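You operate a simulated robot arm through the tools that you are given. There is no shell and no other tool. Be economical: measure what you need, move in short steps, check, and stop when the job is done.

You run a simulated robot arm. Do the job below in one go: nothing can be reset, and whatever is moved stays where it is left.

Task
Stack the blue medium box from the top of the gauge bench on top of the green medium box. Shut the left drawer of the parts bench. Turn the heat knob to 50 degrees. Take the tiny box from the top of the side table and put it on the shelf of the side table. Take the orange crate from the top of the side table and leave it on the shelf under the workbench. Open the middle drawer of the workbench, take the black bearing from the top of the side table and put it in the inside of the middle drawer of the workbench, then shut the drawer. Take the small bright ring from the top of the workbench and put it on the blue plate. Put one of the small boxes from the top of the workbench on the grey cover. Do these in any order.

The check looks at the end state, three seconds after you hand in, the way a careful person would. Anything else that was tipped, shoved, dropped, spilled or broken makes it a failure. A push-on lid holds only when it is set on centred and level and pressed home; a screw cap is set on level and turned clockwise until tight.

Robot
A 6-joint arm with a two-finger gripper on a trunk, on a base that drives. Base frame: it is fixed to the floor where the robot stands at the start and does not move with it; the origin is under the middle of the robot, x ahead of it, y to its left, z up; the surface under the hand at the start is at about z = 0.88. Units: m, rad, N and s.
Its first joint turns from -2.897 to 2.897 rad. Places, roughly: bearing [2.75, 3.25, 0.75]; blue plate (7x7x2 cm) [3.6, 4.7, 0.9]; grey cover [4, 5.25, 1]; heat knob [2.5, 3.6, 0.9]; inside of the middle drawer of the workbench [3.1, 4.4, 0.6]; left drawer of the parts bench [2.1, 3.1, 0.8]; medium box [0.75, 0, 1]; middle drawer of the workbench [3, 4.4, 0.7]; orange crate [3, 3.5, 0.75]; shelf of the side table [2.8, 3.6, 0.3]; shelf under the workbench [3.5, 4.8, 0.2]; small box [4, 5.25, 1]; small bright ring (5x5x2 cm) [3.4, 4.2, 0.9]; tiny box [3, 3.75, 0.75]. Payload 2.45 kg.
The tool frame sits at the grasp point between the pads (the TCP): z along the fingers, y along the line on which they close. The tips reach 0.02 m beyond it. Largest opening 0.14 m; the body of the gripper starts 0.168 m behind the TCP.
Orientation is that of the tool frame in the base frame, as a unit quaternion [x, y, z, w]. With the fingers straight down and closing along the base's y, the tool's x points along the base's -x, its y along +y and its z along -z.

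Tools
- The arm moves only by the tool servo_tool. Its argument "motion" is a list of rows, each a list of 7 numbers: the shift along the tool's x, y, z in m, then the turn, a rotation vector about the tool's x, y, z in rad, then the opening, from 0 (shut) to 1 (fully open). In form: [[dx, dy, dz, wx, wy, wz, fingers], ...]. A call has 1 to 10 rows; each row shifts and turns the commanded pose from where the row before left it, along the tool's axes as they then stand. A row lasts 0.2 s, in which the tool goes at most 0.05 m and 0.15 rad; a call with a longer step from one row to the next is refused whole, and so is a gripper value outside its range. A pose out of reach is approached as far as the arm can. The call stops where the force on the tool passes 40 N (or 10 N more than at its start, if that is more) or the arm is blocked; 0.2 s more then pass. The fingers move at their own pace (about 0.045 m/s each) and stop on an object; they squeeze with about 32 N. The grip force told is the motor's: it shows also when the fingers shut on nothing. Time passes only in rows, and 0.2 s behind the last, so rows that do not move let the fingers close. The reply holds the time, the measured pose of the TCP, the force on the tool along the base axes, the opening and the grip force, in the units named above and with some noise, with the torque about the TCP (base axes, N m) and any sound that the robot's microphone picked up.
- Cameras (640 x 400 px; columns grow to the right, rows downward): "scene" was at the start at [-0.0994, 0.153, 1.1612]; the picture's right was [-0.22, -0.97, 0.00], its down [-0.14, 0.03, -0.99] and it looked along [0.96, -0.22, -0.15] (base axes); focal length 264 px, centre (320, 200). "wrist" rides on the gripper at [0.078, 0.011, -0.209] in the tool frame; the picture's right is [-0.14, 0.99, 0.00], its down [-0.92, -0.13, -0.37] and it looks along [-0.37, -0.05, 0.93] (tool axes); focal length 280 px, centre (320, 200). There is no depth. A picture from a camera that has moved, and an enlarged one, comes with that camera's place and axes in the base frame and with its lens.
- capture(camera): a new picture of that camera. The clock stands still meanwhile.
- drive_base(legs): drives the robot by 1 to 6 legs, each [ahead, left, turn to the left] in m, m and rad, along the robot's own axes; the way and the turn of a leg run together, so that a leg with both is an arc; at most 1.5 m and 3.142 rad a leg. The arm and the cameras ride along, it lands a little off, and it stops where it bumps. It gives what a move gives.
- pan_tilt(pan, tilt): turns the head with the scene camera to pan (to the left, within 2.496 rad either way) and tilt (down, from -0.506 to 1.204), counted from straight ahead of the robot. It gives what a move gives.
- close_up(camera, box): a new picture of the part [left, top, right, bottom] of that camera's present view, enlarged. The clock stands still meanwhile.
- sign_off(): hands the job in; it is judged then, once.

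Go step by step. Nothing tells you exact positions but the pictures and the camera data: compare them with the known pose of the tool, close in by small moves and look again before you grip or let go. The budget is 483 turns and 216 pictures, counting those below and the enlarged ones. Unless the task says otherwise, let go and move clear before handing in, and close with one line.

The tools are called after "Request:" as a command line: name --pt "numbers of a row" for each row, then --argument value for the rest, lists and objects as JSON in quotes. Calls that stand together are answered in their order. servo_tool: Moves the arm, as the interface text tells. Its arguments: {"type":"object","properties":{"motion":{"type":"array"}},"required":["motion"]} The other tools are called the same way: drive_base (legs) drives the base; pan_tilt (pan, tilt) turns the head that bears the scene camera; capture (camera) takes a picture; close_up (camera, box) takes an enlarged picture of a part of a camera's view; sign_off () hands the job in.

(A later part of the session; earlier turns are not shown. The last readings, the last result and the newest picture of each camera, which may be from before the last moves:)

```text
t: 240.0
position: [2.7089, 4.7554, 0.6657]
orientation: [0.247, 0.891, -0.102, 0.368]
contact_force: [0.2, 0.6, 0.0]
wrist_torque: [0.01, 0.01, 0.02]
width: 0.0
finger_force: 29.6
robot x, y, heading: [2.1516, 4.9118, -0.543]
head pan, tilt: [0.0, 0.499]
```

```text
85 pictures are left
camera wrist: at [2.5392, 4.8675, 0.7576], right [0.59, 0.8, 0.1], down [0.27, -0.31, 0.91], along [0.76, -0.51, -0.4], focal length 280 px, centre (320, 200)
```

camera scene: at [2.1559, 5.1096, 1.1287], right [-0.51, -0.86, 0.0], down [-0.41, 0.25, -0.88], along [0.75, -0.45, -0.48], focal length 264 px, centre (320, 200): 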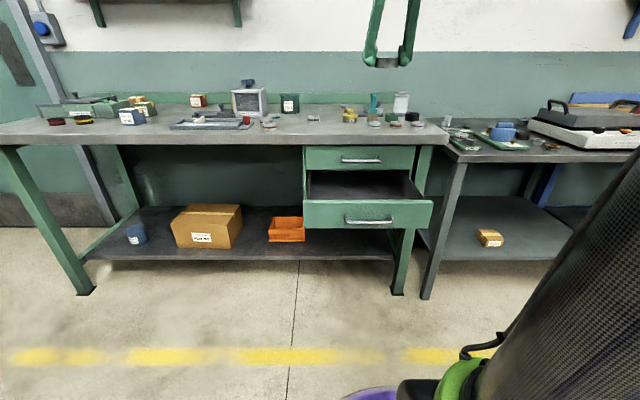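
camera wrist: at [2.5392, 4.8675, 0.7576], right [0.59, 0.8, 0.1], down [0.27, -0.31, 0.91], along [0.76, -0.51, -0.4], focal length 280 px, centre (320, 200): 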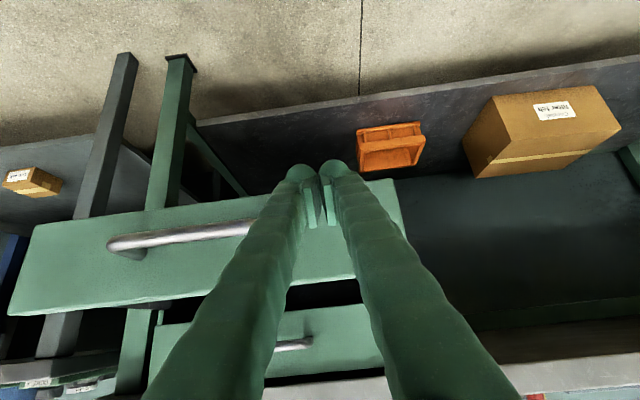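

I raise 2 cm to hit the panel's middle, then push.

Request:
servo_tool --pt "-0.0141 0 -0.0141 0 0 0 0" --pt "-0.0212 0 0.0212 0 0 0 0" --pt "-0.0212 0 0.0212 0 0 0 0" --pt "-0.0212 0 0.0212 0 0 0 0" --pt "-0.0212 0 0.0212 0 0 0 0" --pt "-0.0212 0 0.0212 0 0 0 0" --pt "-0.0212 0 0.0212 0 0 0 0"

Request:
capture --camera "wrist"

```text
t: 241.6
position: [2.8636, 4.6625, 0.6857]
orientation: [0.247, 0.891, -0.103, 0.368]
contact_force: [0.1, -1.7, 0.0]
wrist_torque: [0.02, -0.01, 0.01]
width: 0.0
finger_force: 29.6
robot x, y, heading: [2.1476, 4.9128, -0.535]
head pan, tilt: [0.0, 0.499]
```

```text
84 pictures are left
camera wrist: at [2.6938, 4.7748, 0.7778], right [0.59, 0.8, 0.1], down [0.27, -0.31, 0.91], along [0.76, -0.51, -0.4], focal length 280 px, centre (320, 200)
```

wrist: 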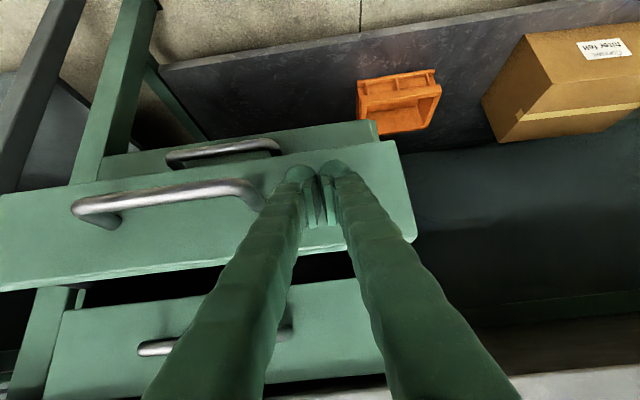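

The drawer is moving in. I continue.

Request:
servo_tool --pt "-0.0212 0 0.0212 0 0 0 0" --pt "-0.0212 0 0.0212 0 0 0 0" --pt "-0.0141 0 0.0141 0 0 0 0" --pt "-0.0106 0 0.0106 0 0 0 0" --pt "-0.0106 0 0.0106 0 0 0 0" --pt "-0.0106 0 0.0106 0 0 0 0"

Request:
capture --camera "wrist"

```text
t: 242.9
position: [2.957, 4.6042, 0.6831]
orientation: [0.247, 0.892, -0.101, 0.365]
contact_force: [-13.7, 7.6, 0.6]
wrist_torque: [0.03, -0.06, 0.02]
width: 0.0062
finger_force: 29.9
robot x, y, heading: [2.1532, 4.9076, -0.537]
head pan, tilt: [0.0, 0.499]
stopped in row 6: the force on the tool passed its limit at 63 N (the readings are from after the stop); the commanded pose is now the measured one
```

```text
83 pictures are left
camera wrist: at [2.7886, 4.7171, 0.7767], right [0.59, 0.8, 0.1], down [0.27, -0.31, 0.91], along [0.76, -0.51, -0.4], focal length 280 px, centre (320, 200)
```

wrist: 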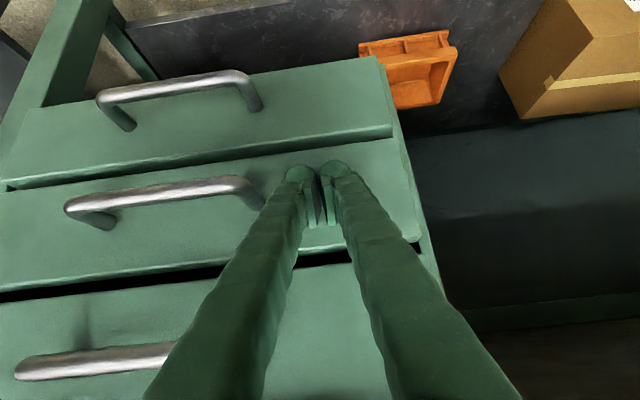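

The drawer hit its stop and is flush with its neighbours. I back off and rise.

Request:
servo_tool --pt "0.0283 0 -0.0283 0 0 0 0" --pt "0.0283 0 -0.0283 0 0 0 0" --pt "0.0283 0 -0.0283 0 0 0 0" --pt "0.0283 0 -0.0283 0 0 0 0" --pt "0.0283 0 -0.0283 0 0 0 0" --pt "-0.033 0 -0.033 0 0 0 0" --pt "-0.033 0 -0.033 0 0 0 0" --pt "-0.033 0 -0.033 0 0 0 0" --pt "-0.033 0 -0.033 0 0 0 0" --pt "-0.033 0 -0.033 0 0 0 0"

Request:
servo_tool --pt "-0.033 0 -0.033 0 0 0 0.5" --pt "-0.033 0 -0.033 0 0 0 0.5" --pt "-0.033 0 -0.033 0 0 0 0.5" --pt "-0.033 0 -0.033 0 0 0 0.5" --pt "-0.033 0 -0.033 0 0 0 0.5" --pt "-0.033 0 -0.033 0 0 0 0.5"

Request:
capture --camera "scene"

```text
t: 245.1
position: [2.787, 4.7064, 0.9178]
orientation: [0.247, 0.891, -0.102, 0.367]
contact_force: [-0.2, 0.6, 0.1]
wrist_torque: [0.01, 0.0, -0.01]
width: 0.0
finger_force: 29.0
robot x, y, heading: [2.1503, 4.9116, -0.539]
head pan, tilt: [0.0, 0.499]
```

```text
t: 246.5
position: [2.789, 4.7051, 1.1981]
orientation: [0.247, 0.891, -0.102, 0.366]
contact_force: [-0.4, 0.0, -0.5]
wrist_torque: [0.0, 0.03, -0.02]
width: 0.07
finger_force: 0.0
robot x, y, heading: [2.15, 4.9069, -0.537]
head pan, tilt: [0.0, 0.499]
```

```text
82 pictures are left
camera scene: at [2.1555, 5.1098, 1.1286], right [-0.51, -0.86, 0.0], down [-0.41, 0.25, -0.88], along [0.75, -0.45, -0.48], focal length 264 px, centre (320, 200)
```

scene: 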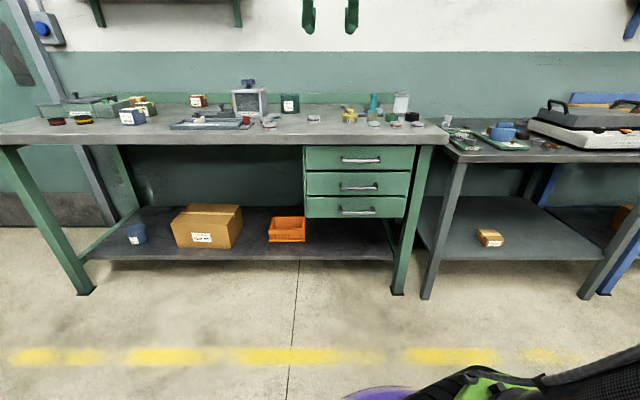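

All drawers are shut. Next comes the bright ring: I set the tool vertical and drive up to the workbench.

Request:
servo_tool --pt "0 0 0 0 0.131 0 0.7" --pt "0 0 0 0 0.131 0 0.7" --pt "0 0 0 0 0.131 0 0.7" --pt "0 0 0 0 0.131 0 0.7" --pt "0 0 0 0 0.131 0 0.7" --pt "0 0 0 0 0.131 0 0.7" --pt "0 0 -0.03 0 0 0 0.7"

Request:
drive_base --legs '[[0.47, 0.28, 0.012]]'

Request:
capture --camera "wrist"

Request:
capture --camera "scene"

```text
t: 248.1
position: [2.7894, 4.7055, 1.2291]
orientation: [0.267, 0.964, 0.001, -0.004]
contact_force: [-0.4, 0.3, 0.5]
wrist_torque: [0.0, -0.03, 0.0]
width: 0.0981
finger_force: 0.1
robot x, y, heading: [2.1464, 4.9124, -0.536]
head pan, tilt: [0.0, 0.499]
```

```text
t: 251.3
position: [3.3376, 4.7187, 1.2288]
orientation: [0.26, 0.966, 0.001, -0.003]
contact_force: [0.7, 0.5, 0.5]
wrist_torque: [0.05, -0.02, -0.01]
width: 0.098
finger_force: 0.3
robot x, y, heading: [2.6948, 4.9123, -0.52]
head pan, tilt: [0.0, 0.499]
```

```text
81 pictures are left
camera wrist: at [3.2763, 4.7661, 1.4375], right [0.62, 0.79, 0.0], down [0.73, -0.57, 0.36], along [0.29, -0.22, -0.93], focal length 280 px, centre (320, 200)
```

wrist: 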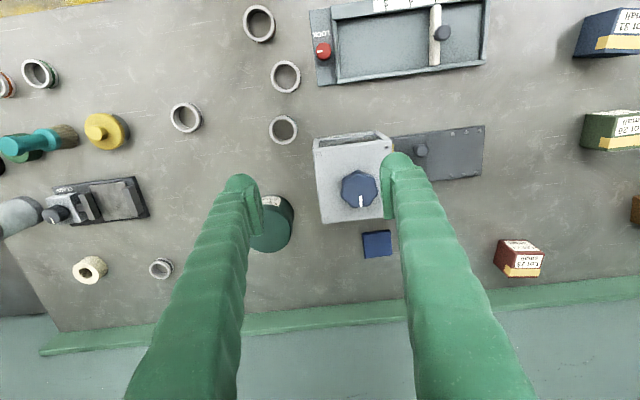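

```text
80 pictures are left
camera scene: at [2.6987, 5.1142, 1.1286], right [-0.5, -0.87, 0.0], down [-0.41, 0.24, -0.88], along [0.76, -0.44, -0.48], focal length 264 px, centre (320, 200)
```

scene: 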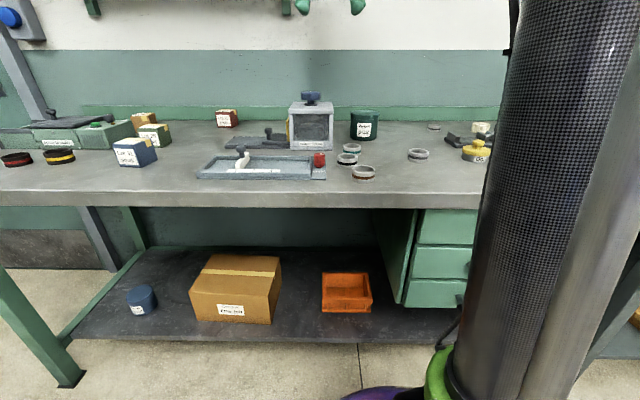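

The blue plate is at about [3.60, 4.676] and the bright ring at [3.351, 4.241]. I move above the ring.

Request:
servo_tool --pt "-0.025 -0.0405 0 0 0 0 0.6" --pt "-0.025 -0.0405 0 0 0 0 0.6" --pt "-0.025 -0.0405 0 0 0 0 0.6" --pt "-0.025 -0.0405 0 0 0 0 0.6" --pt "-0.025 -0.0405 0 0 0 0 0.6" --pt "-0.025 -0.0405 0 0 0 0 0.6" --pt "-0.025 -0.0405 0 0 0 0 0.6" --pt "-0.025 -0.0405 0 0 0 0 0.6" --pt "-0.025 -0.0405 0 0 0 0 0.6" --pt "-0.025 -0.0405 0 0 0 0 0.6"

Request:
servo_tool --pt "0 0 0.045 0 0 0 0.6" --pt "0 0 0.045 0 0 0 0.6" --pt "0 0 0.045 0 0 0 0.6" --pt "0 0 0.045 0 0 0 0.6"

Request:
capture --camera "wrist"

```text
t: 253.5
position: [3.3294, 4.2864, 1.2007]
orientation: [0.259, 0.966, 0.0, -0.003]
contact_force: [-0.5, 1.6, 0.0]
wrist_torque: [-0.33, -0.07, -0.05]
width: 0.0839
finger_force: 0.1
out of reach, approached as far as the arm can: row 8, 9, 10
robot x, y, heading: [2.6984, 4.9157, -0.526]
head pan, tilt: [0.0, 0.499]
```

```text
t: 254.5
position: [3.3295, 4.2856, 1.0181]
orientation: [0.26, 0.966, 0.0, -0.004]
contact_force: [-0.3, 0.2, -0.2]
wrist_torque: [0.01, -0.04, -0.03]
width: 0.0842
finger_force: 0.0
robot x, y, heading: [2.6989, 4.917, -0.519]
head pan, tilt: [0.0, 0.499]
```

```text
79 pictures are left
camera wrist: at [3.2673, 4.3323, 1.2269], right [0.62, 0.79, 0.0], down [0.73, -0.57, 0.36], along [0.29, -0.22, -0.93], focal length 280 px, centre (320, 200)
```

wrist: 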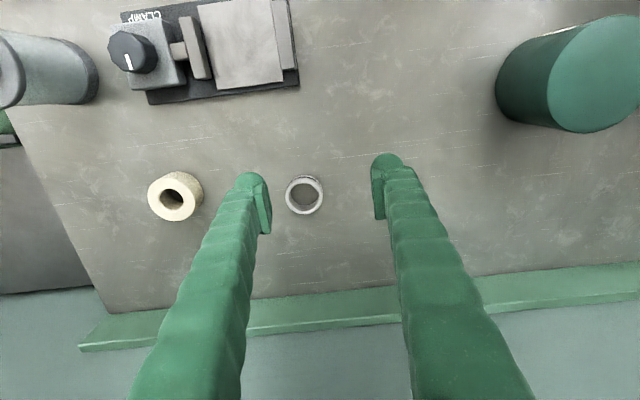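

Request:
close_up --camera "wrist" --box '[265, 160, 345, 230]'

```text
5.71 times, centred on (305, 195) of wrist
camera zoom: at [3.2673, 4.3323, 1.2269], right [0.62, 0.79, 0.0], down [0.73, -0.57, 0.36], along [0.29, -0.22, -0.93], focal length 1602 px, centre (406, 229)
```

zoom: 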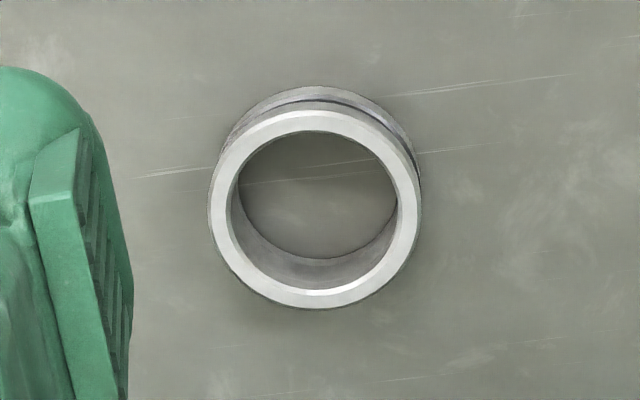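

Request:
servo_tool --pt "-0.0218 -0.0132 0.015 0 0 0 0.6" --pt "-0.0217 -0.0131 0.015 0 0 0 0.6" --pt "0 0 0.04 0 0 0 0.6" --pt "0 0 0 0 0 0 0.6"

Request:
capture --camera "wrist"

```text
t: 255.5
position: [3.3552, 4.2409, 0.9474]
orientation: [0.26, 0.966, 0.001, -0.003]
contact_force: [0.4, -0.2, 0.7]
wrist_torque: [0.04, -0.03, 0.01]
width: 0.0836
finger_force: 0.0
robot x, y, heading: [2.6999, 4.9148, -0.524]
head pan, tilt: [0.0, 0.499]
```

```text
77 pictures are left
camera wrist: at [3.2932, 4.2881, 1.1564], right [0.62, 0.79, 0.0], down [0.73, -0.57, 0.36], along [0.29, -0.22, -0.93], focal length 280 px, centre (320, 200)
```

wrist: 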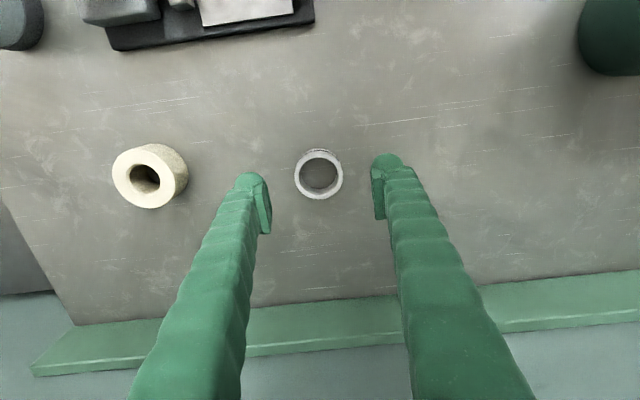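

Centred. I descend to the ring and close.

Request:
servo_tool --pt "0 0 0.03 0 0 0 0.6" --pt "0 0 0.01 0 0 0 0.6" --pt "0 0 0.003 0 0 0 0.6" --pt "0 0 0.002 0 0 0 0.6"

Request:
capture --camera "wrist"

```text
t: 256.5
position: [3.3551, 4.242, 0.9043]
orientation: [0.26, 0.966, 0.0, -0.003]
contact_force: [-0.2, 0.1, 0.0]
wrist_torque: [-0.01, 0.03, 0.02]
width: 0.0841
finger_force: 0.0
robot x, y, heading: [2.6947, 4.9086, -0.521]
head pan, tilt: [0.0, 0.499]
```

```text
76 pictures are left
camera wrist: at [3.2927, 4.289, 1.1124], right [0.62, 0.79, 0.0], down [0.73, -0.57, 0.36], along [0.29, -0.22, -0.93], focal length 280 px, centre (320, 200)
```

wrist: 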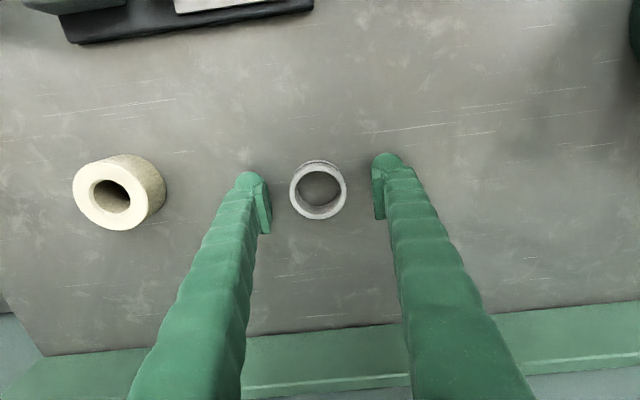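

Request:
servo_tool --pt "0 0 0.001 0 0 0 0" --pt "0 0 0 0 0 0 0" --pt "0 0 0 0 0 0 0" --pt "0 0 0 0 0 0 0" --pt "0 0 0 0 0 0 0" --pt "0 0 -0.02 0 0 0 0" --pt "0 0 -0.03 0 0 0 0"

Request:
capture --camera "wrist"

```text
t: 258.1
position: [3.3561, 4.2406, 0.9525]
orientation: [0.26, 0.966, 0.001, -0.003]
contact_force: [-0.2, 0.2, -1.2]
wrist_torque: [0.02, 0.02, -0.02]
width: 0.0454
finger_force: 32.1
robot x, y, heading: [2.6968, 4.9143, -0.52]
head pan, tilt: [0.0, 0.499]
```

```text
75 pictures are left
camera wrist: at [3.2932, 4.2887, 1.1616], right [0.62, 0.79, 0.0], down [0.73, -0.57, 0.36], along [0.29, -0.22, -0.93], focal length 280 px, centre (320, 200)
```

wrist: 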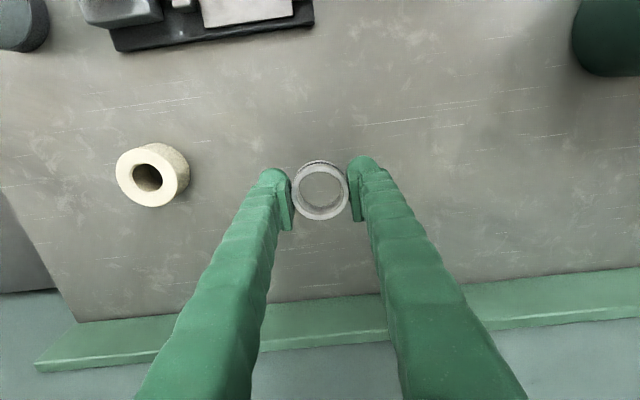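

The ring is held. I carry it left along the back of the bench towards the plate.

Request:
servo_tool --pt "-0.002 0.02 -0.005 0 0 0 0" --pt "-0.002 0.04 -0.005 0 0 0 0" --pt "-0.002 0.045 0 0 0 0 0" --pt "0 0.045 0 0 0 0 0" --pt "0 0.045 0 0 0 0 0" --pt "0 0.045 0 0 0 0 0" --pt "0 0.045 0 0 0 0 0" --pt "0 0.03 0 0 0 0 0" --pt "0 0.02 0 0 0 0 0"

Request:
capture --camera "wrist"

```text
t: 260.1
position: [3.5279, 4.5282, 0.9619]
orientation: [0.261, 0.965, 0.001, -0.004]
contact_force: [-0.1, 0.0, -0.6]
wrist_torque: [0.03, -0.03, 0.0]
width: 0.0454
finger_force: 32.1
robot x, y, heading: [2.6989, 4.9115, -0.524]
head pan, tilt: [0.0, 0.499]
```

```text
74 pictures are left
camera wrist: at [3.4664, 4.5755, 1.1709], right [0.62, 0.79, 0.0], down [0.73, -0.57, 0.36], along [0.29, -0.22, -0.93], focal length 280 px, centre (320, 200)
```

wrist: 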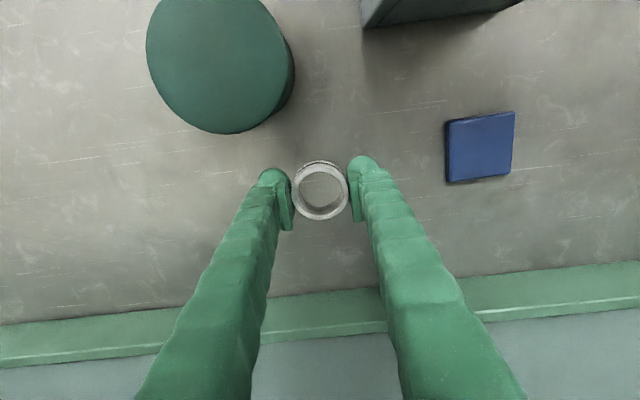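

The plate's centre is at about [3.606, 4.669]. I move above it.

Request:
servo_tool --pt "0.001 0.04 0 0 0 0 0" --pt "0.001 0.04 0 0 0 0 0" --pt "0.001 0.04 0 0 0 0 0" --pt "0 0.041 0 0 0 0 0" --pt "0 0 0 0 0 0 0"

Request:
capture --camera "wrist"

```text
t: 261.3
position: [3.6051, 4.6715, 0.9618]
orientation: [0.26, 0.966, 0.001, -0.003]
contact_force: [-0.7, 1.0, -1.1]
wrist_torque: [0.01, 0.03, 0.01]
width: 0.0454
finger_force: 32.0
robot x, y, heading: [2.6952, 4.9151, -0.524]
head pan, tilt: [0.0, 0.499]
```

```text
73 pictures are left
camera wrist: at [3.5447, 4.7178, 1.1718], right [0.62, 0.79, 0.0], down [0.73, -0.57, 0.36], along [0.29, -0.22, -0.93], focal length 280 px, centre (320, 200)
```

wrist: 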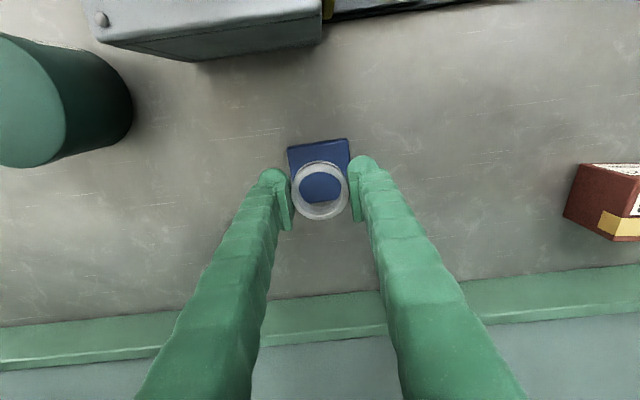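

Request:
servo_tool --pt "-0.003 0 0.02 0 0 0 0" --pt "0 0 0.01 0 0 0 0" --pt "0 0 0.003 0 0 0 0" --pt "0 0 0.003 0 0 0 0" --pt "0 0 0.002 0 0 0 0" --pt "0 0 0.002 0 0 0 0" --pt "0 0 0.002 0 0 0 0" --pt "0 0 0.002 0 0 0 0"

Request:
capture --camera "wrist"

```text
t: 263.1
position: [3.6083, 4.6682, 0.9191]
orientation: [0.26, 0.966, 0.001, -0.003]
contact_force: [-0.3, 0.6, -1.1]
wrist_torque: [0.01, -0.02, -0.04]
width: 0.0454
finger_force: 32.8
robot x, y, heading: [2.6976, 4.9154, -0.526]
head pan, tilt: [0.0, 0.499]
```

```text
72 pictures are left
camera wrist: at [3.5469, 4.7151, 1.1276], right [0.62, 0.79, 0.0], down [0.73, -0.57, 0.36], along [0.29, -0.22, -0.93], focal length 280 px, centre (320, 200)
```

wrist: 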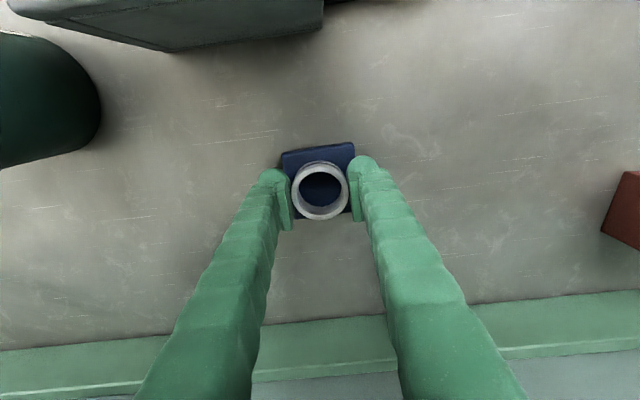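

Well centred over the plate. I continue down in 2 mm steps until contact.

Request:
servo_tool --pt "0 0 0.002 0 0 0 0" --pt "0 0 0.002 0 0 0 0" --pt "0 0 0.002 0 0 0 0" --pt "0 0 0.002 0 0 0 0" --pt "0 0 0.002 0 0 0 0"

```text
t: 264.3
position: [3.6084, 4.6697, 0.911]
orientation: [0.259, 0.966, 0.002, -0.003]
contact_force: [-2.7, 0.4, 14.6]
wrist_torque: [0.36, -0.18, 0.12]
width: 0.0455
finger_force: 32.6
robot x, y, heading: [2.6981, 4.9145, -0.523]
head pan, tilt: [0.0, 0.499]
stopped in row 5: the force on the tool passed its limit at 44 N (the readings are from after the stop); the commanded pose is now the measured one
```

Contact. I release and rise.

Request:
servo_tool --pt "0 0 -0.001 0 0 0 0" --pt "0 0 0 0 0 0 0.42" --pt "0 0 0 0 0 0 0.5" --pt "0 0 0 0 0 0 0.5" --pt "0 0 -0.02 0 0 0 0.5" --pt "0 0 -0.03 0 0 0 0.5"

Request:
capture --camera "wrist"

Request:
close_up --camera "wrist" --box '[270, 120, 370, 220]'

```text
t: 265.7
position: [3.6093, 4.6679, 0.9614]
orientation: [0.26, 0.966, 0.002, -0.002]
contact_force: [0.5, -0.4, -0.2]
wrist_torque: [-0.01, 0.01, 0.03]
width: 0.07
finger_force: 0.1
robot x, y, heading: [2.6955, 4.9122, -0.524]
head pan, tilt: [0.0, 0.499]
```

```text
71 pictures are left
camera wrist: at [3.547, 4.7153, 1.17], right [0.62, 0.79, 0.0], down [0.73, -0.57, 0.36], along [0.29, -0.22, -0.93], focal length 280 px, centre (320, 200)
```

wrist: 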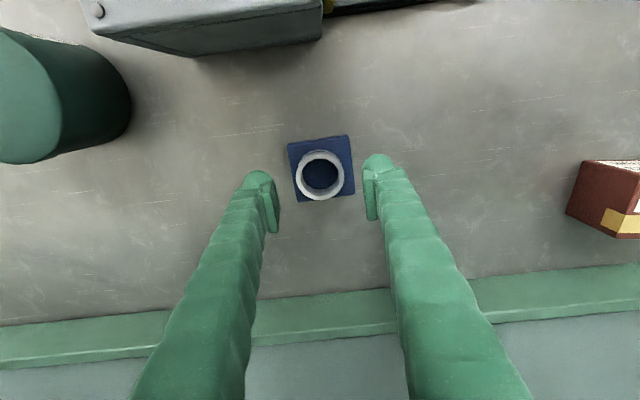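

```text
4.00 times, centred on (320, 170) of wrist
camera zoom: at [3.547, 4.7153, 1.17], right [0.62, 0.79, 0.0], down [0.73, -0.57, 0.36], along [0.29, -0.22, -0.93], focal length 1122 px, centre (320, 320)
```

zoom: 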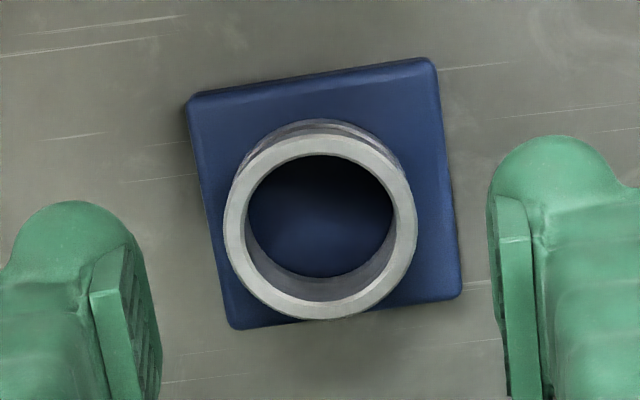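

The ring sits on the blue plate. I slide right, rise clear and retract, then go to the cover and small boxes.

Request:
servo_tool --pt "0 -0.045 0 0 0 0 0.5" --pt "0 -0.045 0 0 0 0 0.5" --pt "0 -0.045 0 0 0 0 0.5" --pt "0 -0.045 0 0 0 0 0.5" --pt "0 0 -0.045 0 0 0 0.5" --pt "0 0 -0.045 0 0 0 0.5" --pt "0 0 -0.045 0 0 0 0.5" --pt "0 0 -0.045 0 0 0 0.5" --pt "0.045 0 0 0 0 0 0.5" --pt "0.045 0 0 0 0 0 0.5"

Request:
servo_tool --pt "0.045 0 0 0 0 0 0.5" --pt "0.045 0 0 0 0 0 0.5" --pt "0.045 0 -0.01 0 0 0 0.5" --pt "0.045 0 -0.01 0 0 0 0.5"

Request:
drive_base --legs '[[-0.1, 0.85, 0]]'

Request:
capture --camera "scene"

Request:
capture --camera "wrist"

```text
t: 267.9
position: [3.4426, 4.557, 1.1408]
orientation: [0.259, 0.966, 0.001, -0.002]
contact_force: [0.4, -0.9, -1.1]
wrist_torque: [0.08, 0.13, 0.01]
width: 0.07
finger_force: 0.0
robot x, y, heading: [2.6945, 4.9128, -0.522]
head pan, tilt: [0.0, 0.499]
```

```text
t: 268.9
position: [3.2859, 4.6476, 1.1642]
orientation: [0.26, 0.966, 0.001, -0.003]
contact_force: [0.6, 0.1, 1.0]
wrist_torque: [0.03, 0.08, 0.0]
width: 0.0697
finger_force: 0.0
robot x, y, heading: [2.6987, 4.918, -0.524]
head pan, tilt: [0.0, 0.499]
```

```text
t: 273.4
position: [3.6256, 5.4261, 1.1632]
orientation: [0.265, 0.964, 0.002, -0.002]
contact_force: [0.2, 0.4, -0.2]
wrist_torque: [0.01, -0.01, -0.01]
width: 0.0702
finger_force: 0.1
robot x, y, heading: [3.039, 5.7002, -0.529]
head pan, tilt: [0.0, 0.499]
```

```text
69 pictures are left
camera scene: at [3.0425, 5.8986, 1.1286], right [-0.51, -0.86, 0.0], down [-0.41, 0.24, -0.88], along [0.76, -0.45, -0.48], focal length 264 px, centre (320, 200)
```

scene: 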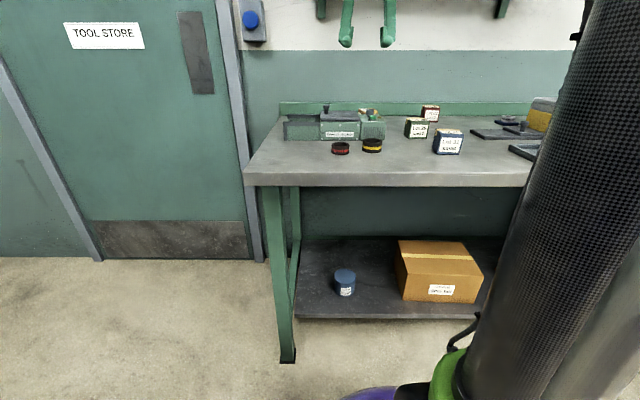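

```text
68 pictures are left
camera wrist: at [3.5637, 5.474, 1.3722], right [0.62, 0.78, 0.0], down [0.73, -0.58, 0.36], along [0.28, -0.23, -0.93], focal length 280 px, centre (320, 200)
```

wrist: 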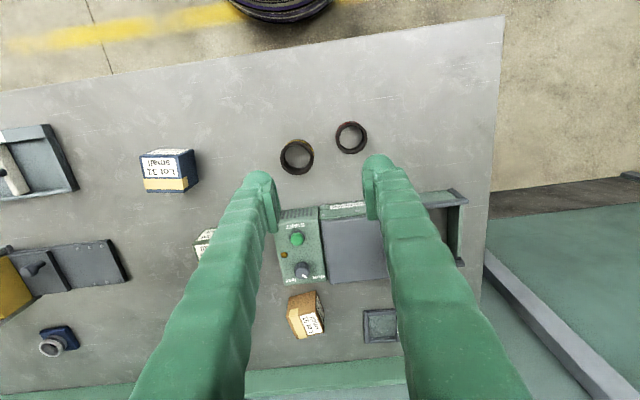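

I see the device with a lid, a small grey square near [4.03, 5.27], and several lot boxes. I'll zoom in to identify the "small" boxes and the grey cover.

Request:
close_up --camera "wrist" --box '[260, 190, 480, 370]'

Request:
close_up --camera "scene" --box '[270, 80, 480, 190]'

```text
2.22 times, centred on (370, 280) of wrist
camera zoom: at [3.5637, 5.474, 1.3722], right [0.62, 0.78, 0.0], down [0.73, -0.58, 0.36], along [0.28, -0.23, -0.93], focal length 623 px, centre (209, 22)
```

zoom: 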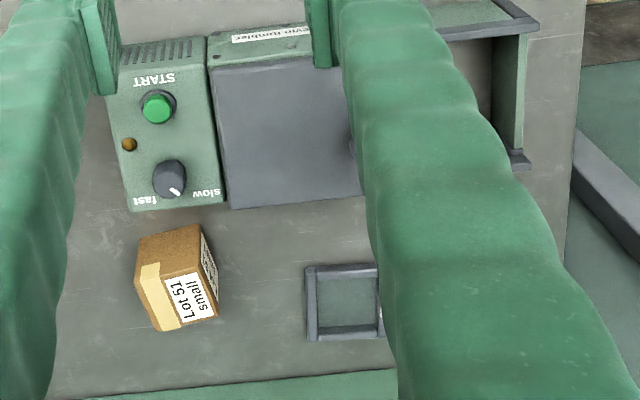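

```text
3.05 times, centred on (375, 135) of scene
camera zoom: at [3.0425, 5.8986, 1.1286], right [-0.51, -0.86, 0.0], down [-0.41, 0.24, -0.88], along [0.76, -0.45, -0.48], focal length 806 px, centre (152, 398)
```

zoom: 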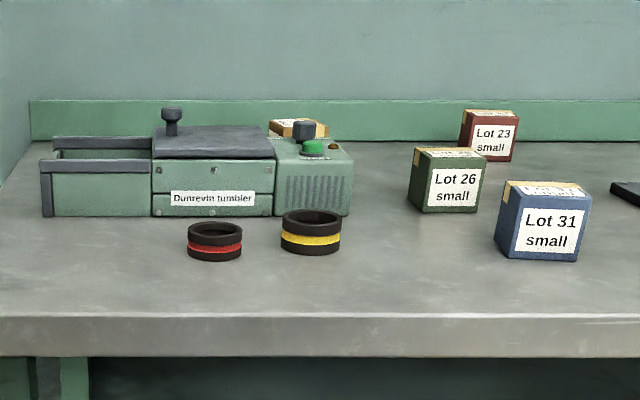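

Request:
servo_tool --pt "-0.03 0.04 0 0 0 0 1" --pt "-0.03 0.04 0 0 0 0 1" --pt "0 0 -0.03 0 0 0 1" --pt "0 0 0 0 0 0 1" --pt "0 0 0 0 0 0 1"

Request:
capture --camera "wrist"

Request:
close_up --camera "wrist" --box '[220, 130, 420, 330]'

```text
t: 274.6
position: [3.7184, 5.4653, 1.1932]
orientation: [0.265, 0.964, 0.001, -0.003]
contact_force: [-0.8, -0.4, 0.4]
wrist_torque: [0.01, -0.02, -0.02]
width: 0.14
finger_force: 0.0
robot x, y, heading: [3.0376, 5.697, -0.535]
head pan, tilt: [0.0, 0.499]
```

```text
65 pictures are left
camera wrist: at [3.6568, 5.5117, 1.4014], right [0.62, 0.78, 0.0], down [0.73, -0.58, 0.36], along [0.28, -0.23, -0.93], focal length 280 px, centre (320, 200)
```

wrist: 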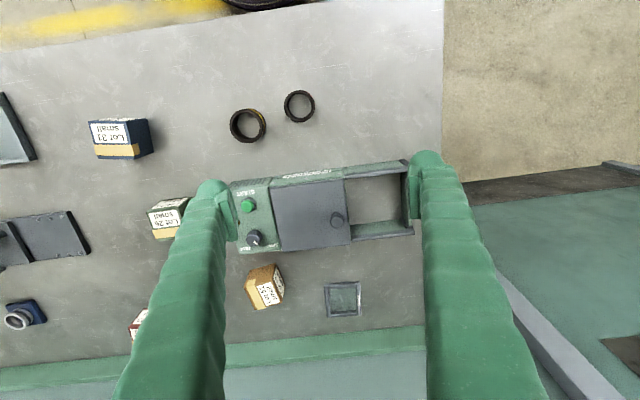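

```text
2.00 times, centred on (320, 230) of wrist
camera zoom: at [3.6568, 5.5117, 1.4014], right [0.62, 0.78, 0.0], down [0.73, -0.58, 0.36], along [0.28, -0.23, -0.93], focal length 561 px, centre (320, 140)
```

zoom: 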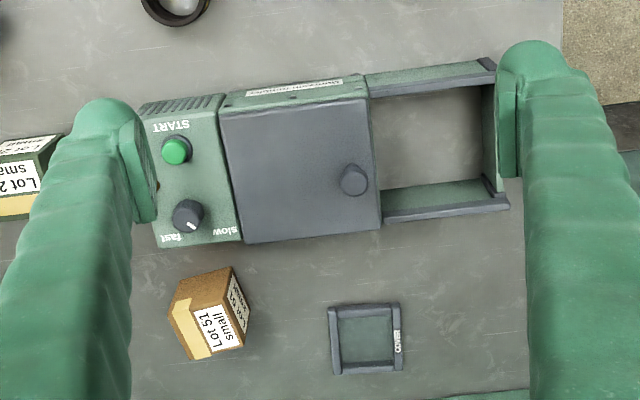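

The small grey square carries a label. I'll read it.

Request:
close_up --camera "wrist" --box '[315, 270, 375, 330]'

Request:
close_up --camera "wrist" --box '[235, 255, 295, 315]'

```text
6.67 times, centred on (345, 300) of wrist
camera zoom: at [3.6568, 5.5117, 1.4014], right [0.62, 0.78, 0.0], down [0.73, -0.58, 0.36], along [0.28, -0.23, -0.93], focal length 1869 px, centre (153, -467)
```

zoom: 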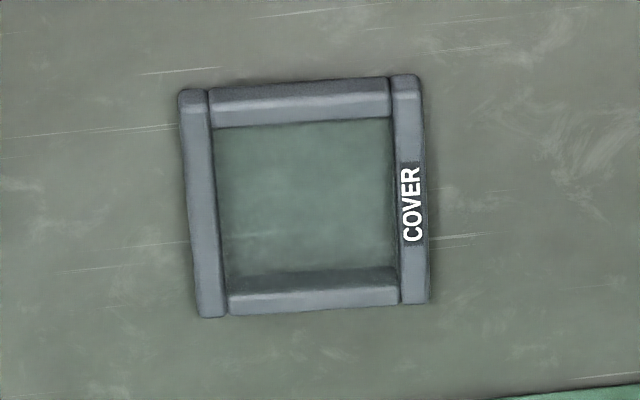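

```text
6.67 times, centred on (265, 285) of wrist
camera zoom: at [3.6568, 5.5117, 1.4014], right [0.62, 0.78, 0.0], down [0.73, -0.58, 0.36], along [0.28, -0.23, -0.93], focal length 1869 px, centre (687, -367)
```

zoom: 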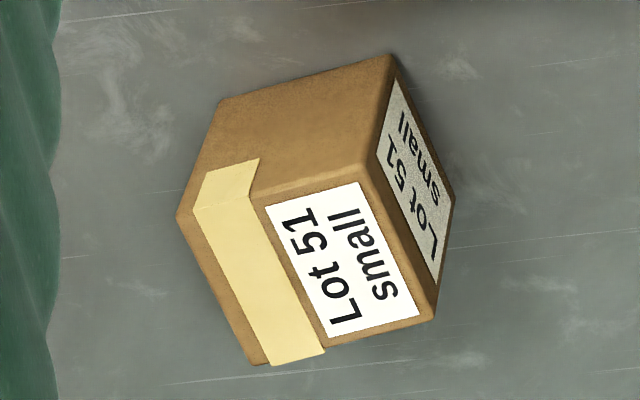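

The small square is labelled "COVER", so it is the grey cover, near [4.03, 5.275]. The tan "Lot 51 small" box is at [3.887, 5.175], about 6 cm cube. I'll move the base slightly closer, then align the tool and tilt it 30° forward to stay clear of the wall shelf.

Request:
drive_base --legs '[[0.1, 0.03, 0]]'

Request:
servo_tool --pt "0 0 0 0 0 -0.08 0.8" --pt "0 0 0 0 0 -0.08 0.8" --pt "0 0 0 0 -0.131 0 0.8" --pt "0 0 0 0 -0.131 0 0.8" --pt "0 0 0 0 -0.131 0 0.8" --pt "0 0 0 0 -0.131 0 0.8" --pt "0 0 0 0 0 0 0.8"

Request:
capture --camera "wrist"

```text
t: 275.8
position: [3.8202, 5.4386, 1.1923]
orientation: [0.264, 0.964, 0.002, -0.002]
contact_force: [-0.1, 0.6, 0.2]
wrist_torque: [-0.01, -0.01, 0.0]
width: 0.1401
finger_force: 0.0
robot x, y, heading: [3.1391, 5.6736, -0.533]
head pan, tilt: [0.0, 0.499]
```

```text
t: 277.4
position: [3.8199, 5.4384, 1.1915]
orientation: [0.181, 0.949, -0.047, 0.253]
contact_force: [0.0, -0.7, 0.5]
wrist_torque: [-0.02, -0.01, 0.01]
width: 0.1121
finger_force: 0.1
robot x, y, heading: [3.1403, 5.6777, -0.534]
head pan, tilt: [0.0, 0.499]
```

```text
61 pictures are left
camera wrist: at [3.6634, 5.5108, 1.3347], right [0.47, 0.88, 0.07], down [0.53, -0.35, 0.78], along [0.71, -0.33, -0.63], focal length 280 px, centre (320, 200)
```

wrist: 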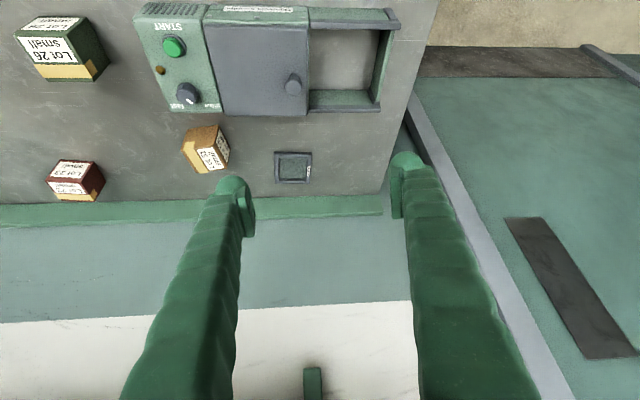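

Request:
close_up --camera "wrist" --box '[170, 110, 330, 210]'

```text
4.00 times, centred on (250, 160) of wrist
camera zoom: at [3.6634, 5.5108, 1.3347], right [0.47, 0.88, 0.07], down [0.53, -0.35, 0.78], along [0.71, -0.33, -0.63], focal length 1122 px, centre (600, 360)
```

zoom: 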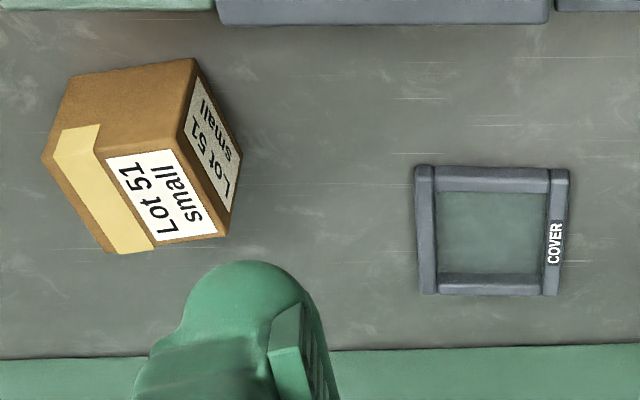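

I move to the pre-grasp for the tan box.

Request:
servo_tool --pt "0 -0.0306 0.0313 0 0 0 0.72" --pt "0 -0.0306 0.0313 0 0 0 0.72" --pt "0 -0.0306 0.0313 0 0 0 0.72" --pt "0 -0.0306 0.0313 0 0 0 0.72" --pt "0 -0.0306 0.0313 0 0 0 0.72" --pt "0 -0.0306 0.0313 0 0 0 0.72" --pt "0 -0.0306 0.0313 0 0 0 0.72"

Request:
capture --camera "wrist"

```text
t: 279.0
position: [3.8432, 5.1993, 1.0016]
orientation: [0.18, 0.95, -0.047, 0.252]
contact_force: [-0.4, 0.4, 0.8]
wrist_torque: [0.0, 0.01, -0.03]
width: 0.1007
finger_force: 0.1
robot x, y, heading: [3.1419, 5.6765, -0.536]
head pan, tilt: [0.0, 0.499]
```

```text
59 pictures are left
camera wrist: at [3.6864, 5.2718, 1.1436], right [0.47, 0.88, 0.07], down [0.53, -0.35, 0.78], along [0.71, -0.33, -0.63], focal length 280 px, centre (320, 200)
```

wrist: 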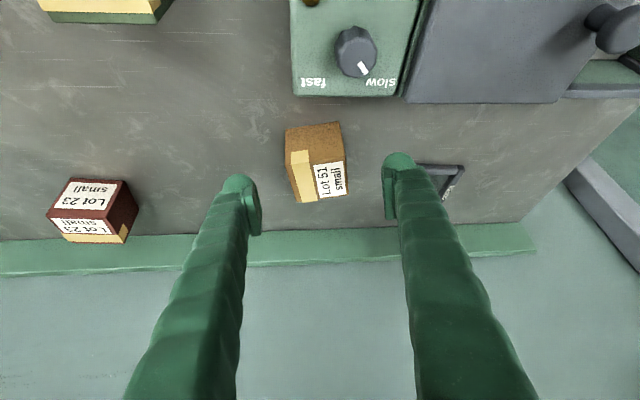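

Aligned. I advance 10 cm along the tool.

Request:
servo_tool --pt "0 0 0.04 0 0 0 0.72" --pt "0 0 0.035 0 0 0 0.72" --pt "0 0 0.015 0 0 0 0.72" --pt "0 0 0.008 0 0 0 0.72"

Request:
capture --camera "wrist"

```text
t: 280.0
position: [3.8871, 5.1808, 0.9157]
orientation: [0.181, 0.949, -0.047, 0.252]
contact_force: [0.0, -0.1, 0.1]
wrist_torque: [-0.01, -0.03, 0.01]
width: 0.1007
finger_force: 0.1
robot x, y, heading: [3.141, 5.6743, -0.528]
head pan, tilt: [0.0, 0.499]
```

```text
58 pictures are left
camera wrist: at [3.7312, 5.2533, 1.0578], right [0.47, 0.88, 0.07], down [0.53, -0.35, 0.78], along [0.71, -0.33, -0.63], focal length 280 px, centre (320, 200)
```

wrist: 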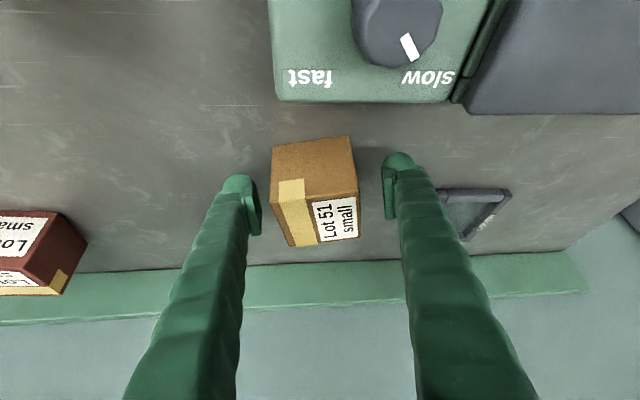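

Request:
servo_tool --pt "0 0 0 0 0 0 0" --pt "0 0 0 0 0 0 0" --pt "0 0 0 0 0 0 0" --pt "0 0 0 0 0 0 0" --pt "-0.01 0 -0.0173 0 0 0 0" --pt "-0.02 0 -0.0346 0 0 0 0"

Request:
capture --camera "wrist"

```text
t: 281.4
position: [3.8871, 5.1811, 0.9768]
orientation: [0.181, 0.949, -0.047, 0.252]
contact_force: [-0.4, 0.1, -2.9]
wrist_torque: [0.01, 0.02, 0.02]
width: 0.065
finger_force: 31.8
robot x, y, heading: [3.1421, 5.6742, -0.534]
head pan, tilt: [0.0, 0.499]
```

```text
57 pictures are left
camera wrist: at [3.732, 5.2531, 1.1187], right [0.47, 0.88, 0.07], down [0.53, -0.35, 0.78], along [0.71, -0.33, -0.63], focal length 280 px, centre (320, 200)
```

wrist: 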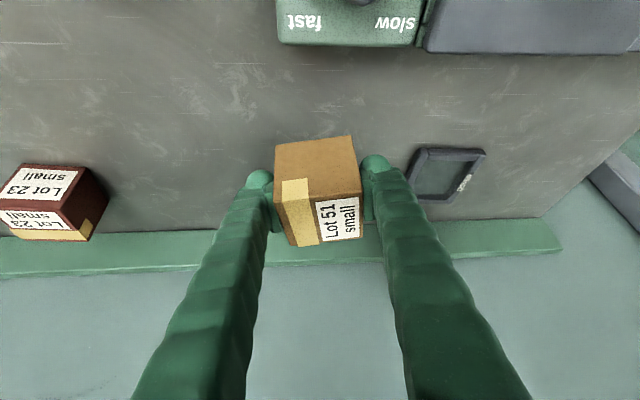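

The box is held (6.5 cm). The cover is at [4.032, 5.281], so I move above it, adding a slight turn so the box bears on all four rails.

Request:
servo_tool --pt "-0.0207 0.0365 0.0119 0 0 0 0" --pt "-0.0207 0.0365 0.0119 0 0 0 0" --pt "-0.0207 0.0365 0.0119 0 0 0 0" --pt "-0.0207 0.0365 0.0119 0 0 0 0" --pt "0 0 0 -0.03 0 -0.052 0" --pt "0 0 0 -0.03 0 -0.052 0" --pt "0 0 0 0 0 0 0"

Request:
capture --camera "wrist"

```text
t: 283.0
position: [4.0307, 5.2825, 0.9769]
orientation: [0.123, 0.959, -0.031, 0.255]
contact_force: [0.6, 0.5, -2.9]
wrist_torque: [-0.01, 0.01, 0.02]
width: 0.0646
finger_force: 32.1
robot x, y, heading: [3.1405, 5.675, -0.534]
head pan, tilt: [0.0, 0.499]
```

```text
56 pictures are left
camera wrist: at [3.8668, 5.3353, 1.1187], right [0.37, 0.93, 0.07], down [0.56, -0.28, 0.78], along [0.74, -0.24, -0.63], focal length 280 px, centre (320, 200)
```

wrist: 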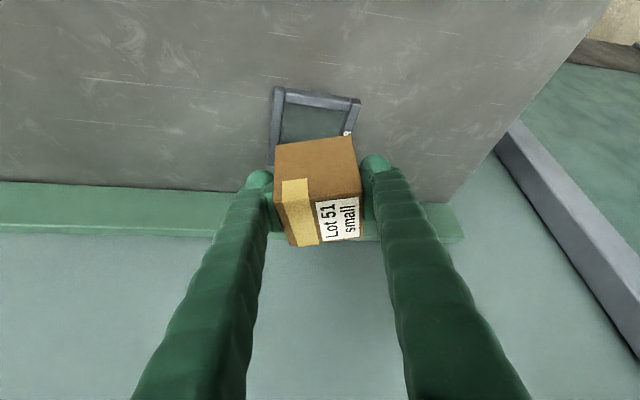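

Consistent with the cover's position. I lower.

Request:
servo_tool --pt "0.0075 0 0.013 0 0 0 0" --pt "0.0075 0 0.013 0 0 0 0" --pt "0.002 0 0.0035 0 0 0 0" --pt "0.0015 0 0.0026 0 0 0 0" --pt "0.0015 0 0.0026 0 0 0 0" --pt "0.0015 0 0.0026 0 0 0 0" --pt "0.0015 0 0.0026 0 0 0 0"

Request:
capture --camera "wrist"

```text
t: 284.6
position: [4.03, 5.2819, 0.9306]
orientation: [0.124, 0.959, -0.032, 0.254]
contact_force: [-0.8, 1.1, -3.6]
wrist_torque: [-0.01, -0.02, -0.03]
width: 0.0648
finger_force: 32.5
robot x, y, heading: [3.1391, 5.6733, -0.525]
head pan, tilt: [0.0, 0.499]
```

```text
55 pictures are left
camera wrist: at [3.8667, 5.3357, 1.0724], right [0.37, 0.93, 0.07], down [0.56, -0.28, 0.78], along [0.74, -0.24, -0.63], focal length 280 px, centre (320, 200)
```

wrist: 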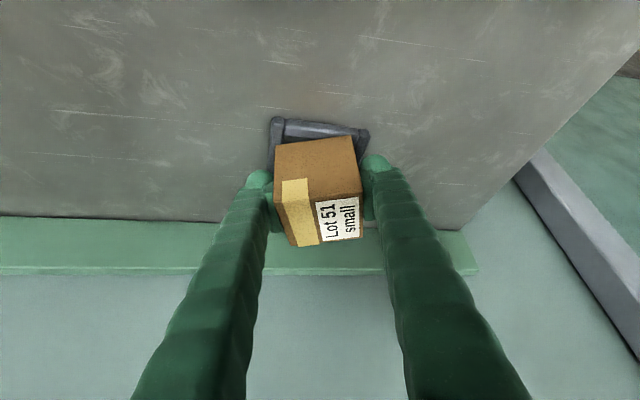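

Request:
servo_tool --pt "0.0017 0 -0.001 0 0 0 0" --pt "0.001 0 0.0017 0 0 0 0" --pt "0.001 0 0.0017 0 0 0 0" --pt "0.001 0 0.0017 0 0 0 0" --pt "0.001 0 0.0017 0 0 0 0" --pt "0.001 0 0.0017 0 0 0 0" --pt "0.001 0 0.0017 0 0 0 0" --pt "0.001 0 0.0017 0 0 0 0"

```text
t: 286.4
position: [4.029, 5.2841, 0.9179]
orientation: [0.123, 0.958, -0.032, 0.256]
contact_force: [1.0, -1.2, 32.4]
wrist_torque: [0.13, 0.46, 0.02]
width: 0.065
finger_force: 31.9
robot x, y, heading: [3.139, 5.6739, -0.535]
head pan, tilt: [0.0, 0.499]
```

Request:
close_up --camera "wrist" --box '[240, 90, 400, 260]'

```text
2.35 times, centred on (320, 175) of wrist
camera zoom: at [3.863, 5.3366, 1.06], right [0.37, 0.93, 0.07], down [0.56, -0.28, 0.78], along [0.74, -0.24, -0.62], focal length 660 px, centre (320, 259)
```

zoom: 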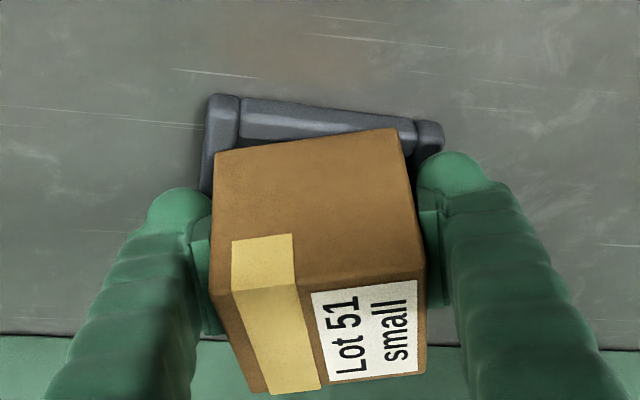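

Firm contact. I ease up slightly, release and inspect.

Request:
servo_tool --pt "-0.0004 0 -0.0007 0 0 0 0" --pt "0 0 0 0 0 0 0.58" --pt "0 0 0 0 0 0 0.58" --pt "0 0 0 0 0 0 0.58"

Request:
servo_tool --pt "0 0 -0.03 0 0 0 0.7" --pt "0 0 -0.04 0 0 0 0.7" --pt "0 0 -0.04 0 0 0 0.7"

Request:
close_up --camera "wrist" --box '[240, 60, 400, 220]'

```text
t: 287.4
position: [4.0283, 5.283, 0.9167]
orientation: [0.123, 0.959, -0.031, 0.254]
contact_force: [-0.3, -0.1, 0.0]
wrist_torque: [-0.01, -0.06, -0.01]
width: 0.081
finger_force: 0.1
robot x, y, heading: [3.137, 5.6729, -0.535]
head pan, tilt: [0.0, 0.499]
```

```text
t: 288.2
position: [3.9745, 5.2963, 1.0138]
orientation: [0.124, 0.959, -0.032, 0.254]
contact_force: [1.0, 0.3, -0.6]
wrist_torque: [0.07, 0.04, 0.01]
width: 0.098
finger_force: 0.1
robot x, y, heading: [3.1383, 5.6762, -0.531]
head pan, tilt: [0.0, 0.499]
```

```text
2.50 times, centred on (320, 140) of wrist
camera zoom: at [3.8108, 5.349, 1.1558], right [0.37, 0.93, 0.07], down [0.56, -0.28, 0.78], along [0.74, -0.24, -0.63], focal length 701 px, centre (320, 350)
```

zoom: 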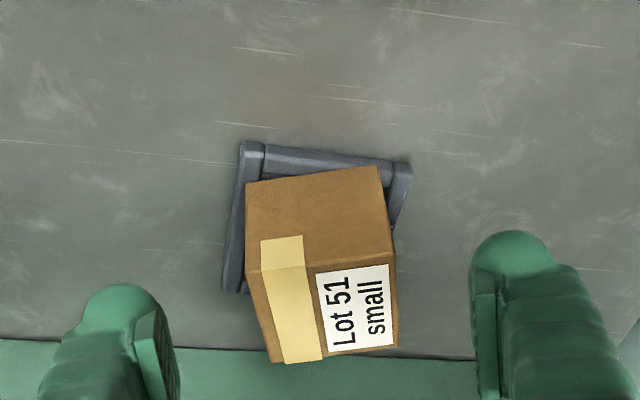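

Request:
close_up --camera "scene" --box '[240, 70, 480, 190]'

Request:
capture --camera "wrist"

```text
2.67 times, centred on (360, 130) of scene
camera zoom: at [3.1445, 5.8735, 1.1287], right [-0.51, -0.86, 0.0], down [-0.41, 0.24, -0.88], along [0.76, -0.45, -0.48], focal length 705 px, centre (213, 387)
```

zoom: 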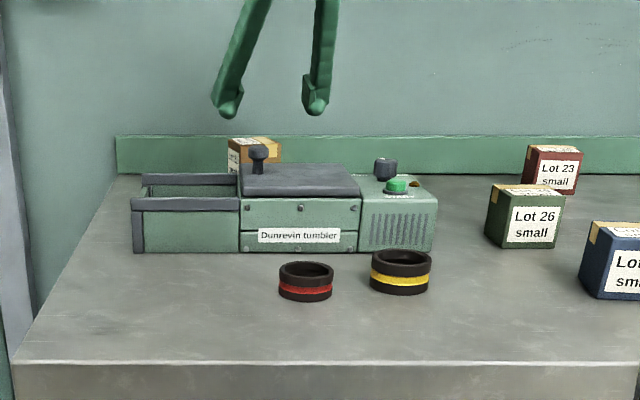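

```text
51 pictures are left
camera wrist: at [3.8108, 5.349, 1.1558], right [0.37, 0.93, 0.07], down [0.56, -0.28, 0.78], along [0.74, -0.24, -0.63], focal length 280 px, centre (320, 200)
```

wrist: 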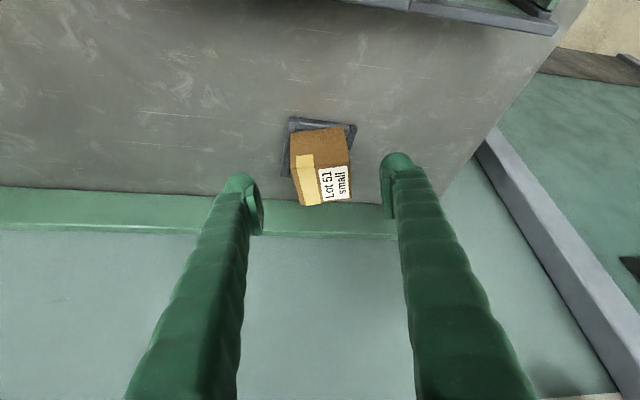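

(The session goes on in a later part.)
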